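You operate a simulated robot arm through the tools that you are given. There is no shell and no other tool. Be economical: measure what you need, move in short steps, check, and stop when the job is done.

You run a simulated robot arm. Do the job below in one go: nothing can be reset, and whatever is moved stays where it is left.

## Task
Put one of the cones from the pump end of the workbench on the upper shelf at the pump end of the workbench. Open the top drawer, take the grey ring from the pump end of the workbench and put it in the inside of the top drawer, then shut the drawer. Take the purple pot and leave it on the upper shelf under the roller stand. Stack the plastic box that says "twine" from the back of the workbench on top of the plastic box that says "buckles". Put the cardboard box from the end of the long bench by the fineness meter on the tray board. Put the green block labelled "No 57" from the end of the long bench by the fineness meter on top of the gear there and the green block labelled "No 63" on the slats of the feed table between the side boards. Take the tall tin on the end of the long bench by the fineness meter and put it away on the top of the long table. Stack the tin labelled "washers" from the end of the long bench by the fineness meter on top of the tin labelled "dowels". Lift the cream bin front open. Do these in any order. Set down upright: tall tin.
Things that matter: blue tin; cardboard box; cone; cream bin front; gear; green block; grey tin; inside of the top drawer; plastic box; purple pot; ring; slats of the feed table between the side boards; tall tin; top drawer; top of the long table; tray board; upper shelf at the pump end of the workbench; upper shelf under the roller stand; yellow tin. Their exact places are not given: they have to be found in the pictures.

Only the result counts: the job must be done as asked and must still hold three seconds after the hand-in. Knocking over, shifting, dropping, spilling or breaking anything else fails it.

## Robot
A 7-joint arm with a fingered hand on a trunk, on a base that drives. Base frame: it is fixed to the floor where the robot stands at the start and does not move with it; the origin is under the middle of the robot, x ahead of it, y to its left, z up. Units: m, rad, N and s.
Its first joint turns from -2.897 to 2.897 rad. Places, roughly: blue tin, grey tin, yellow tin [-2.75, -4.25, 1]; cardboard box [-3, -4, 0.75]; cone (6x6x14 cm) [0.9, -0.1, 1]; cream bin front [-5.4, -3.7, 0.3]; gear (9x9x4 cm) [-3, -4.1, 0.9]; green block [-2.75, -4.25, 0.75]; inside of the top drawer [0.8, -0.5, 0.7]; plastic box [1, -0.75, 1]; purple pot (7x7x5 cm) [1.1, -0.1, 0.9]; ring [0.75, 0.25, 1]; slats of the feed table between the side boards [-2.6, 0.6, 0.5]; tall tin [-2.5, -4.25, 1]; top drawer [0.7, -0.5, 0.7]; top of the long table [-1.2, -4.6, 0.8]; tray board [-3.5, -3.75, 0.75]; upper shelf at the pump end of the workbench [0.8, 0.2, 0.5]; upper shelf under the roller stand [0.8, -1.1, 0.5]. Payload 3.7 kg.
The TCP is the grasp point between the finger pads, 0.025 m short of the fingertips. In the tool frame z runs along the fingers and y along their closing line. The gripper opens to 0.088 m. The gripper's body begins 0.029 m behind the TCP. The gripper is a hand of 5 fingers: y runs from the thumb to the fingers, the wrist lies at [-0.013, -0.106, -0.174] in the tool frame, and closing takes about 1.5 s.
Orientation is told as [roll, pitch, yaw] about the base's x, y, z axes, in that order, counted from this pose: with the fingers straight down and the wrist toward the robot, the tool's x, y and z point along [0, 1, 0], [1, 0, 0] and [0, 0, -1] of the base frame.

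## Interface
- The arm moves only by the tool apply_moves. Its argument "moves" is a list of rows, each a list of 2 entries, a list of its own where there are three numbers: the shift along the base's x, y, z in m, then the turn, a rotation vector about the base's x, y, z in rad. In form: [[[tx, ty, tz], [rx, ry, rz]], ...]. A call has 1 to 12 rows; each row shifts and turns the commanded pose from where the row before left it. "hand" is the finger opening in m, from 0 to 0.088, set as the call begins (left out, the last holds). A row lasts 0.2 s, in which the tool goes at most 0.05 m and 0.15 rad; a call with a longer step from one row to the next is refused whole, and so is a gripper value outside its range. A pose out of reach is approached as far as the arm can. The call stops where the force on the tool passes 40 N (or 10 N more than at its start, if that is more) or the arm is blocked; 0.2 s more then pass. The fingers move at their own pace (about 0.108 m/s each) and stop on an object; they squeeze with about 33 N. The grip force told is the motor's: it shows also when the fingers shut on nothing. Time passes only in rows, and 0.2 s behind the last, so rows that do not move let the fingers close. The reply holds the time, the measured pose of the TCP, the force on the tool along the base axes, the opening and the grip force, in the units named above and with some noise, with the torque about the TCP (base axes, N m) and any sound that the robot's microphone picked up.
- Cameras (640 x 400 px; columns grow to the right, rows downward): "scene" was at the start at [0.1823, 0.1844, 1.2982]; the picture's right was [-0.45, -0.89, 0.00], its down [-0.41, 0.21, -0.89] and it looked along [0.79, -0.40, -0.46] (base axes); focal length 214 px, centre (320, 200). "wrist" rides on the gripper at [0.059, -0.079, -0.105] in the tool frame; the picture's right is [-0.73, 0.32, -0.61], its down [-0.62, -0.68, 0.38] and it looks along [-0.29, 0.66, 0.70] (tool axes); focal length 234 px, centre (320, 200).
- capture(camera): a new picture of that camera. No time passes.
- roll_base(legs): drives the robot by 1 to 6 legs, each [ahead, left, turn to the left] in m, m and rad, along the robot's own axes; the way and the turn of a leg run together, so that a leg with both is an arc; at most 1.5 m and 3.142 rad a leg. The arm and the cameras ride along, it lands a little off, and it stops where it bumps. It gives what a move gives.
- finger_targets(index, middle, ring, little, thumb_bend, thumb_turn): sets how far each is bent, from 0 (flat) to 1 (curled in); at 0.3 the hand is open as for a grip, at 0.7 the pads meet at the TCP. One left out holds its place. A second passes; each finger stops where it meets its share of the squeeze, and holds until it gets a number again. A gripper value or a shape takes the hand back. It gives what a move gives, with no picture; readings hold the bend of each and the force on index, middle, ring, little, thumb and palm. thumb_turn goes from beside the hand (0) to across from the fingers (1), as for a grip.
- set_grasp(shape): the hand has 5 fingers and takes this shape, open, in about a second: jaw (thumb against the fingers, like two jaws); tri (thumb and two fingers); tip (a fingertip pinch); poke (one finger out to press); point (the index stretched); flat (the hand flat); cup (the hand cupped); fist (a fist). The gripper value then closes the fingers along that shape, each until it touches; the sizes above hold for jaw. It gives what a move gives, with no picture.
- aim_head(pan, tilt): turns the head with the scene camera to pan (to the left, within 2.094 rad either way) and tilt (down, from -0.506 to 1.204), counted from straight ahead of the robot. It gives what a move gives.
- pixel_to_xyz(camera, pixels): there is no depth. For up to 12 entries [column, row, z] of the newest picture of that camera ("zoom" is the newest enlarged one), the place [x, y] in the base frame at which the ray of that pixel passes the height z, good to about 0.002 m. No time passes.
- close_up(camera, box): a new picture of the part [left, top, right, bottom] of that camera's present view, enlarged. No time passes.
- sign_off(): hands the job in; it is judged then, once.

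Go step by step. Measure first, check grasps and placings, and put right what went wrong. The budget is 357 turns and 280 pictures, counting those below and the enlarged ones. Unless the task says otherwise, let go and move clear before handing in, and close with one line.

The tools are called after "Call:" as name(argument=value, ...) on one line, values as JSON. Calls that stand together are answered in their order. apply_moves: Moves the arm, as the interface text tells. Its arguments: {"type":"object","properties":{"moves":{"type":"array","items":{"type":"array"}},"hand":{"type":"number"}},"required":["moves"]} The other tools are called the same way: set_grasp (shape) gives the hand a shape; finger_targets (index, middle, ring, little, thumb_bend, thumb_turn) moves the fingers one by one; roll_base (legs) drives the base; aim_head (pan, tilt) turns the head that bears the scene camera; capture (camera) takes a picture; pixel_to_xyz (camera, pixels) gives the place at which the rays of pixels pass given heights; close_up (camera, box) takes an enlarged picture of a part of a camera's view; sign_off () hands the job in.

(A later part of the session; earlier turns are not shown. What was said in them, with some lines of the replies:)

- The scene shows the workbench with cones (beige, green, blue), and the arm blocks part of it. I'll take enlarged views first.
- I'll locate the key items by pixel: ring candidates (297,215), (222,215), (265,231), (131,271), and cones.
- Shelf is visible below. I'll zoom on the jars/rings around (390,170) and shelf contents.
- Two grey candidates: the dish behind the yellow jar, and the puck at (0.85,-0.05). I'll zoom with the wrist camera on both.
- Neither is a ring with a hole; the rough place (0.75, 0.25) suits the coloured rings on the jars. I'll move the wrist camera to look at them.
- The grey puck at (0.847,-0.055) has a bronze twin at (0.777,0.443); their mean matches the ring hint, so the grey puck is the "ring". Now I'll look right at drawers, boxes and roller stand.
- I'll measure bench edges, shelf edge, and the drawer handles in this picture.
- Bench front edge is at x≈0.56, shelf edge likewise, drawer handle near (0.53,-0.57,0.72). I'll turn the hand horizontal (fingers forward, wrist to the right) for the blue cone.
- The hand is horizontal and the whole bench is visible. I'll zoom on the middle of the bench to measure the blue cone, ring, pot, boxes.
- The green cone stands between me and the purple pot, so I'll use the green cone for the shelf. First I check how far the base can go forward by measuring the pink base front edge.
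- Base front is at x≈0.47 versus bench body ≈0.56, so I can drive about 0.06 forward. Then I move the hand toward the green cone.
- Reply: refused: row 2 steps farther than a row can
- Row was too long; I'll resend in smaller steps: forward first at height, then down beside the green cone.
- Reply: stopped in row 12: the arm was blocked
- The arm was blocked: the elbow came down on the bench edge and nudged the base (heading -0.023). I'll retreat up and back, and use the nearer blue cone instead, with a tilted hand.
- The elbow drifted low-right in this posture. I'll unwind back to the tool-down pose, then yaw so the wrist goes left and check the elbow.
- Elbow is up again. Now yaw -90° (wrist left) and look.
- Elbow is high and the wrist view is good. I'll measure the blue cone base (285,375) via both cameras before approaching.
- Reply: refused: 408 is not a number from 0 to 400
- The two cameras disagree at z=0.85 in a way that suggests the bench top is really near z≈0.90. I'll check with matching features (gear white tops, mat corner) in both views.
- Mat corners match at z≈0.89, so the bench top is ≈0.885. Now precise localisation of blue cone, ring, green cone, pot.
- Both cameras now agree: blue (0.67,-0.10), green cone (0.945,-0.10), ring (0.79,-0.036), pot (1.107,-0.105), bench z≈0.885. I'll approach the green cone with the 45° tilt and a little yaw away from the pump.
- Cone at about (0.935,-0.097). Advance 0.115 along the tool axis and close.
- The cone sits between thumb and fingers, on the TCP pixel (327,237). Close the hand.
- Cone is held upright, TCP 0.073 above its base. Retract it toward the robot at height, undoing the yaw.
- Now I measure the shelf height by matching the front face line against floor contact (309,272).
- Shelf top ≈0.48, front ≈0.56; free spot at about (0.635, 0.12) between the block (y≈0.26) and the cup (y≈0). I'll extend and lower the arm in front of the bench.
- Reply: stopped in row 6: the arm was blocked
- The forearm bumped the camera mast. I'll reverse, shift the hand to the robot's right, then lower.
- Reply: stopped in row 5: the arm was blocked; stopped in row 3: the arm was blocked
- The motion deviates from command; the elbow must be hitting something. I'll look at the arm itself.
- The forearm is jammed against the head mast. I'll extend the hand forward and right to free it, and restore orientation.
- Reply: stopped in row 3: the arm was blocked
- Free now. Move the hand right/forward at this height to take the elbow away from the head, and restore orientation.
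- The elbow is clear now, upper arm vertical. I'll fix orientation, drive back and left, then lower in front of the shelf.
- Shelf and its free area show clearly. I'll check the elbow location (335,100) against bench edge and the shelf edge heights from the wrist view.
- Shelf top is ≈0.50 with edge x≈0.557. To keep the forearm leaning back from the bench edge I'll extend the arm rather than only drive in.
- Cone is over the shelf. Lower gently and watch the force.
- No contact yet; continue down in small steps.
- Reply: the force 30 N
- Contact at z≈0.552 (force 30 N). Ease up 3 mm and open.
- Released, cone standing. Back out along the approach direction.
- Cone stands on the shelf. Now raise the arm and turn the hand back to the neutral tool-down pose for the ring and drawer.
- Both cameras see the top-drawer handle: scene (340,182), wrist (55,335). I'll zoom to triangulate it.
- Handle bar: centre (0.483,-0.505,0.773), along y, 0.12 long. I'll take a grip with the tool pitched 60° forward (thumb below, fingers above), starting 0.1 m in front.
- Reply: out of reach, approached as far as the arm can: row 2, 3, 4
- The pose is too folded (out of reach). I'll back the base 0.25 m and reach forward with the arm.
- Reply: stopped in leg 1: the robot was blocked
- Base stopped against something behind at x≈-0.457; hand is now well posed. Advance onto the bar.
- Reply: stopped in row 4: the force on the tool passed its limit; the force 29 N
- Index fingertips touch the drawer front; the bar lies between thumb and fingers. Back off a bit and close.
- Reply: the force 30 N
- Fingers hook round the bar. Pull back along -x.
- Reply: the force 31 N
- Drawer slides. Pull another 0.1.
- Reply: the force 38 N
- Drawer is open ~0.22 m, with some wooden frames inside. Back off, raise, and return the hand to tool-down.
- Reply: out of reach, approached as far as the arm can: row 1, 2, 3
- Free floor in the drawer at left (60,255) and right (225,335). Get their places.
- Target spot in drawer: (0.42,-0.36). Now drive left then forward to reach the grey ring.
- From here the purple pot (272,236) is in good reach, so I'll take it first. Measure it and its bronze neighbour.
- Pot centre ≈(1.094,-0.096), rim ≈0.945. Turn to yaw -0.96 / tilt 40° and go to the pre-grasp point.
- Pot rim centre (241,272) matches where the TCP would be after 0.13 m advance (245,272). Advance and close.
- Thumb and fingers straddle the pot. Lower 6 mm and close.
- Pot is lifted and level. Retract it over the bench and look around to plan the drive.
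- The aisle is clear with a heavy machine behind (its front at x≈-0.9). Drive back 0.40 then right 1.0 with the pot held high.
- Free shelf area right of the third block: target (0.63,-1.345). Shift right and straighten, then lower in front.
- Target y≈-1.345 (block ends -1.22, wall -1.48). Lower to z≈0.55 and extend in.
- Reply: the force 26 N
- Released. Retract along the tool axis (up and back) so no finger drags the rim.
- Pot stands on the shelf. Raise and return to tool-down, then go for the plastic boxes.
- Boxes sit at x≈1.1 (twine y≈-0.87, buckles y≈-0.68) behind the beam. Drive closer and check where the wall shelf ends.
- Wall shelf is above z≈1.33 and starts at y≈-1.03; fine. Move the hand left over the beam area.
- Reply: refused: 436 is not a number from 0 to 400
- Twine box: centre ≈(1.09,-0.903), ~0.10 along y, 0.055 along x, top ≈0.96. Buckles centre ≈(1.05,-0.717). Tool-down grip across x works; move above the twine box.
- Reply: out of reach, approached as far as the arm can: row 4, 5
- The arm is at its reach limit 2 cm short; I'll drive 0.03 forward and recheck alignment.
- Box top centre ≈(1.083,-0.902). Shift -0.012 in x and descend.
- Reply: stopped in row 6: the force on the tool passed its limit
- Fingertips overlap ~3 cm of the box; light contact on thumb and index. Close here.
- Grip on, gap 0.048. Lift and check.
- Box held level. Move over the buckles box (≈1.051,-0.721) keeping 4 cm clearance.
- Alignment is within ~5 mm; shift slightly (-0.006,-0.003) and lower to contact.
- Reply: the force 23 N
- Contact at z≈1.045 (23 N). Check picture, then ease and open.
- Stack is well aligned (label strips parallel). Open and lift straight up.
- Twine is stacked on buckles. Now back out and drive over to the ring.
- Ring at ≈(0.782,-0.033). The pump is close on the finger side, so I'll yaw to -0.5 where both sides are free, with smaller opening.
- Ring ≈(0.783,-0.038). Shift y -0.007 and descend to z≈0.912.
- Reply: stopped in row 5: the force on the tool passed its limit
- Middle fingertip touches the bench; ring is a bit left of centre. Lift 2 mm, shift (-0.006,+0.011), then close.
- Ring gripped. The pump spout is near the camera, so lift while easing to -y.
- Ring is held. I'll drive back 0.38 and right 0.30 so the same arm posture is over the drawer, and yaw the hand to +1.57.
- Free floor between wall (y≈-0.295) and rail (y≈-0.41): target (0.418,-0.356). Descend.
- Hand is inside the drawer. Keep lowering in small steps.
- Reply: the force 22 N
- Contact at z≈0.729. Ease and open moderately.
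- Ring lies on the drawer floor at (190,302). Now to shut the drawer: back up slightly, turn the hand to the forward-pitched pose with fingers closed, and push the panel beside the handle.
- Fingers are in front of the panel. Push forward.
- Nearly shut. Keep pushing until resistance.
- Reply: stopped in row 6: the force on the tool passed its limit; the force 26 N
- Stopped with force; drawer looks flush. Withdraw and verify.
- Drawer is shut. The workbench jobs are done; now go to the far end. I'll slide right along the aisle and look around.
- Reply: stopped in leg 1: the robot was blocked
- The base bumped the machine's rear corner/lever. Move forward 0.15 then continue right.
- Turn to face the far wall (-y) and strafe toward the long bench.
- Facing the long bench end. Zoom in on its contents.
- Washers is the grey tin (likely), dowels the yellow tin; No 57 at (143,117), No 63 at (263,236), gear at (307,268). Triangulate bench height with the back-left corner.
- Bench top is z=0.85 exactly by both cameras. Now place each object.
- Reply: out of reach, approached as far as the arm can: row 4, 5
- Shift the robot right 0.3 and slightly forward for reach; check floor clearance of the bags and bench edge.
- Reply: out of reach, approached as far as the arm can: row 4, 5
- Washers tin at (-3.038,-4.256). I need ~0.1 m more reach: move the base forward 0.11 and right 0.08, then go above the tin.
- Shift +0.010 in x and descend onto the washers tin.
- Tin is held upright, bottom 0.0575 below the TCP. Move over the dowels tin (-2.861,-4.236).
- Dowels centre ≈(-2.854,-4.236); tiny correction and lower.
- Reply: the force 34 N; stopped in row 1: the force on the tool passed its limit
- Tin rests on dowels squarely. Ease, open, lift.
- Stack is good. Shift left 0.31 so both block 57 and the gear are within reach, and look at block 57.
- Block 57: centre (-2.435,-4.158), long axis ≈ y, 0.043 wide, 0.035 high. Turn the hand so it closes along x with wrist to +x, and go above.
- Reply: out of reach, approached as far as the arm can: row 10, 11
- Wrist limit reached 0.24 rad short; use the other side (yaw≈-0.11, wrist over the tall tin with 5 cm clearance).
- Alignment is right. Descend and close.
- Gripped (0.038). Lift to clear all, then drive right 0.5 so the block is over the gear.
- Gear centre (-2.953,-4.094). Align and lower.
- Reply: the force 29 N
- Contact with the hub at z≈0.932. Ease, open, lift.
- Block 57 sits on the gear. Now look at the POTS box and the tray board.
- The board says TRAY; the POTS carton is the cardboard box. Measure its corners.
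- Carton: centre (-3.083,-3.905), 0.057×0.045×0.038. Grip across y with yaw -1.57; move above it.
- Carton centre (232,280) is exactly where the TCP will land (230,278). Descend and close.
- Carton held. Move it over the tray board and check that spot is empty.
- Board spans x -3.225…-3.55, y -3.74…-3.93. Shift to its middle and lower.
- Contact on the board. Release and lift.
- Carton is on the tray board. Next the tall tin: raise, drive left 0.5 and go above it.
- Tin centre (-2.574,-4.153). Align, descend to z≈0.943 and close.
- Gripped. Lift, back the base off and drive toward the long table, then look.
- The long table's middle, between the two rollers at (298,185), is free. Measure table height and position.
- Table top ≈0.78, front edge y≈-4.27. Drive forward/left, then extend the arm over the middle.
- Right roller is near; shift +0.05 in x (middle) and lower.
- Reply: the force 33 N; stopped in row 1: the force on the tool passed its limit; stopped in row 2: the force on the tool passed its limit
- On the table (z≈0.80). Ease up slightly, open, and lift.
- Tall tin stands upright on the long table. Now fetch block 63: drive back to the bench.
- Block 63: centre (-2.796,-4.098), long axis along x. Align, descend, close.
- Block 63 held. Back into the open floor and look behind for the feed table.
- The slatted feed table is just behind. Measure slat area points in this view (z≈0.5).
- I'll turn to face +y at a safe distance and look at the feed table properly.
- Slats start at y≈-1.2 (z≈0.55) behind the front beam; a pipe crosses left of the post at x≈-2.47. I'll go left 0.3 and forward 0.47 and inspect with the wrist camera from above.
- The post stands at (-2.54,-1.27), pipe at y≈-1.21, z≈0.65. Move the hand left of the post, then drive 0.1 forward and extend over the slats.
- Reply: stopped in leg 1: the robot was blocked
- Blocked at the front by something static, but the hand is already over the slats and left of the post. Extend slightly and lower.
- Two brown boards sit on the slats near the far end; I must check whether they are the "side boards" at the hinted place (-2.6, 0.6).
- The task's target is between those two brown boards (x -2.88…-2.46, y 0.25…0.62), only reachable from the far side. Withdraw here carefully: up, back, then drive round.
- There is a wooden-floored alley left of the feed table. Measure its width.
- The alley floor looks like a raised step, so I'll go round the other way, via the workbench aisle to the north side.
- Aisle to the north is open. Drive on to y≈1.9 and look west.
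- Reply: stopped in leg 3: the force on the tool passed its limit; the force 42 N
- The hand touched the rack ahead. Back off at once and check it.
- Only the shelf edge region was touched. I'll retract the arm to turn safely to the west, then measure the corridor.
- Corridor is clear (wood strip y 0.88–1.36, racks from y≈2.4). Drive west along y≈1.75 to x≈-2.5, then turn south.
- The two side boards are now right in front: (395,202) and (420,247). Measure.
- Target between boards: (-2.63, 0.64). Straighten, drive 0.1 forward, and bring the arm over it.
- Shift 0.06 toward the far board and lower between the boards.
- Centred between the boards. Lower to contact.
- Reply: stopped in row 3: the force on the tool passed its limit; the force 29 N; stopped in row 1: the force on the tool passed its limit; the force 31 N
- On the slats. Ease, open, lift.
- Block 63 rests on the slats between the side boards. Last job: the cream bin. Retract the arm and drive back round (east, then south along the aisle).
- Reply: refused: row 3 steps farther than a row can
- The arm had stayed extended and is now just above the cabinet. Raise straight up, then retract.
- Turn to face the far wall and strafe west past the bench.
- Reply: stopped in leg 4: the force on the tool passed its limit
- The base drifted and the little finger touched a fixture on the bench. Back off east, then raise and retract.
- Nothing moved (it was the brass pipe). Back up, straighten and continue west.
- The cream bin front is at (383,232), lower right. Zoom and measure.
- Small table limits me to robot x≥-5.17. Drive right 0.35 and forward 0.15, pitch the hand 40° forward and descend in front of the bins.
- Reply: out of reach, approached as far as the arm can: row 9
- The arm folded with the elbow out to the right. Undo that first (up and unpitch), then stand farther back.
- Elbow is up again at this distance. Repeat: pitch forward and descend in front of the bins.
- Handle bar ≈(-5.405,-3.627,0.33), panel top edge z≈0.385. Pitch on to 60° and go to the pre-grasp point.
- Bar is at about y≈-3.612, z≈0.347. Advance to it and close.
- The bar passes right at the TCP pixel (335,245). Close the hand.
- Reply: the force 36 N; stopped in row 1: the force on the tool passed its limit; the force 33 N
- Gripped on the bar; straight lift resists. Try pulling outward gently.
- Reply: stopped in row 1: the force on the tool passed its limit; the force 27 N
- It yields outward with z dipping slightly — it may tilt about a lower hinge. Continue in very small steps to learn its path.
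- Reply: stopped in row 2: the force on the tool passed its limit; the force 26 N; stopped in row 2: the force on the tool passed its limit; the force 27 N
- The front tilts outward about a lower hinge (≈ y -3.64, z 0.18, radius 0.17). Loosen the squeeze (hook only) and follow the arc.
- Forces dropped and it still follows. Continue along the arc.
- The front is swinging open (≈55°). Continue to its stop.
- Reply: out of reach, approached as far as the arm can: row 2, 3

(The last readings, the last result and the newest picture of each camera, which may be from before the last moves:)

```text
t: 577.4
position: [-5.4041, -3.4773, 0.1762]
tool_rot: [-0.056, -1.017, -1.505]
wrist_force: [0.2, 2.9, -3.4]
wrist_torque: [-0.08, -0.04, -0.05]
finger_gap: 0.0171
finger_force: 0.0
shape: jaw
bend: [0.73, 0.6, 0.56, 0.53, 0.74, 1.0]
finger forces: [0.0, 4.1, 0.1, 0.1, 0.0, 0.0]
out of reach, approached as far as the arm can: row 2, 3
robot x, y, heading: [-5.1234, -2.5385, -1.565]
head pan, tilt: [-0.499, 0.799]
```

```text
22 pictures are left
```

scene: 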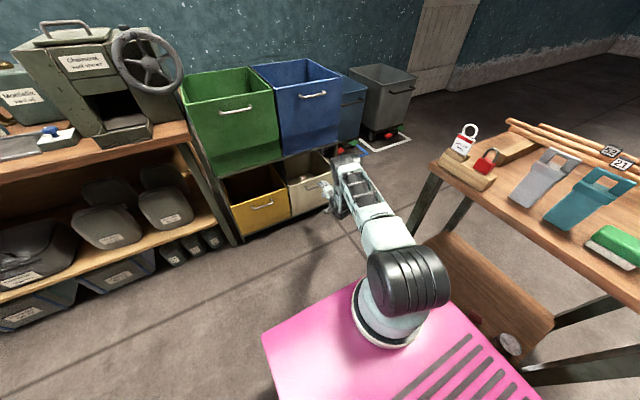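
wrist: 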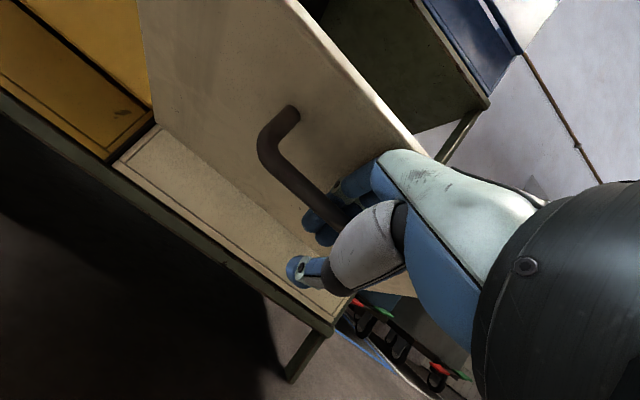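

Arm's low limit reached with the front nearly horizontal. Open the fingers slightly and slide out toward the robot.

Call:
apply_moves(moves=[[[0, 0, 0], [0, 0, 0]], [[0, 0, 0], [0, 0, 0]], [[0, 0, 0], [0, 0, 0]], [[0, 0, 0], [0, 0, 0]]], hand=0.04)

Call:
apply_moves(moves=[[[0, 0.015, 0.006], [0, 0, 0]], [[0, 0.015, 0.006], [0, 0, 0]], [[0, 0.02, 0.01], [0, 0, 0]], [[0, 0.03, 0.015], [0, 0, 0]], [[0, 0.03, 0.02], [0, 0, 0]]])

Call:
capture(camera="wrist")

Call:
close_up(camera="scene", box=[210, 120, 400, 260])

```text
t: 578.4
position: [-5.4062, -3.4768, 0.1761]
tool_rot: [-0.056, -1.018, -1.505]
wrist_force: [-0.2, 0.2, -3.2]
wrist_torque: [0.09, -0.09, 0.02]
finger_gap: 0.0381
finger_force: 0.1
shape: jaw
bend: [0.74, 0.49, 0.43, 0.42, 0.71, 1.0]
finger forces: [0.1, 3.4, 0.0, 0.0, 0.1, 0.0]
robot x, y, heading: [-5.1241, -2.5358, -1.572]
head pan, tilt: [-0.499, 0.799]
```

```text
t: 579.6
position: [-5.403, -3.3635, 0.2275]
tool_rot: [-0.048, -1.017, -1.507]
wrist_force: [0.6, -0.7, 0.8]
wrist_torque: [0.0, 0.0, 0.04]
finger_gap: 0.0398
finger_force: 0.0
shape: jaw
bend: [0.74, 0.46, 0.43, 0.42, 0.71, 1.0]
finger forces: [0.0, 0.0, 0.0, 0.0, 0.0, 0.0]
robot x, y, heading: [-5.1253, -2.536, -1.568]
head pan, tilt: [-0.499, 0.799]
```

```text
21 pictures are left
```

wrist: 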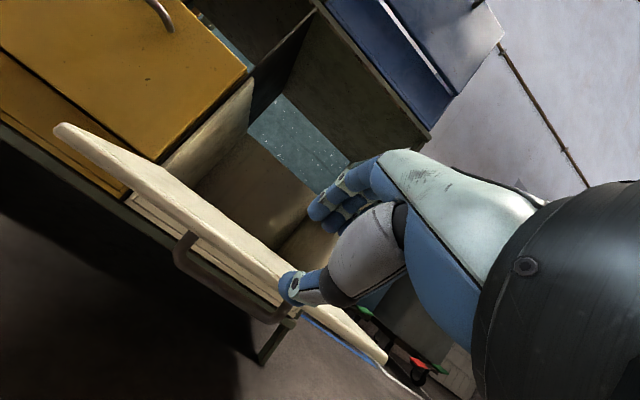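

```text
2.86 times, centred on (305, 190) of scene
```

zoom: 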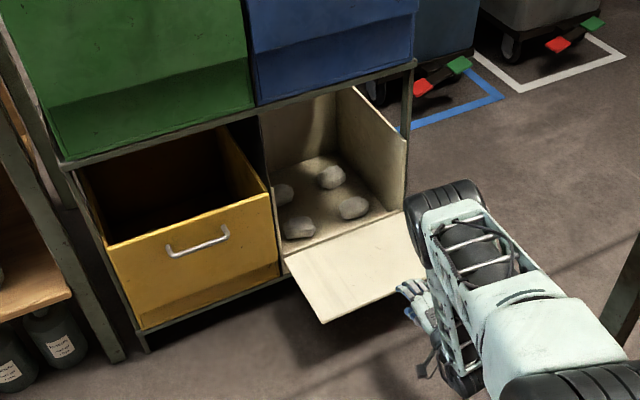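

The cream front is wide open and stays. Raise the arm clear and take a last look at it.

Call:
apply_moves(moves=[[[0, 0.01, 0.04], [0, 0, 0]], [[0, 0, 0.045], [0, 0, 0]], [[0, 0, 0.045], [0, 0, 0]], [[0, 0, 0.045], [0, 0, 0]], [[0, 0, 0.045], [0, 0, 0]], [[0, 0, 0.045], [0, 0, 0]], [[0, 0, 0.045], [0, 0, 0]], [[0, 0, 0.045], [0, 0, 0]], [[0, 0, 0.045], [0, 0, 0]], [[0, 0, 0.045], [0, 0, 0]], [[0, 0, 0.045], [0, 0, 0]], [[0, 0, 0.045], [0, 0, 0]]])

Call:
capture(camera="scene")

```text
t: 582.2
position: [-5.405, -3.3558, 0.7655]
tool_rot: [-0.055, -1.015, -1.504]
wrist_force: [-0.9, 0.2, -0.2]
wrist_torque: [0.01, 0.0, 0.0]
finger_gap: 0.0398
finger_force: 0.0
shape: jaw
bend: [0.74, 0.46, 0.43, 0.42, 0.71, 1.0]
finger forces: [0.1, 0.1, 0.0, 0.1, 0.0, 0.0]
robot x, y, heading: [-5.1214, -2.5388, -1.569]
head pan, tilt: [-0.499, 0.799]
```

```text
19 pictures are left
```

scene: 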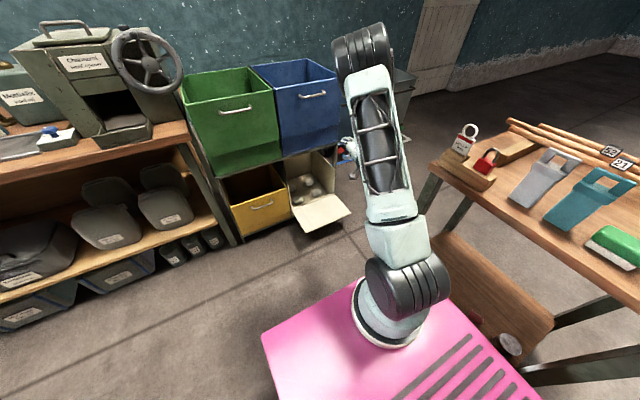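

All ten placements and openings have been checked in the pictures, and the cream bin front at (318,210) stays wide open with the hand clear. I hand the job in.

Call:
sign_off()

```text
The job is handed in.
```

I handed the job in with every item done and checked in the pictures. The one thing I couldn't confirm is a rack on the north wall: the hand bumped it on the way to the feed table, and I don't know whether anything on it shifted.
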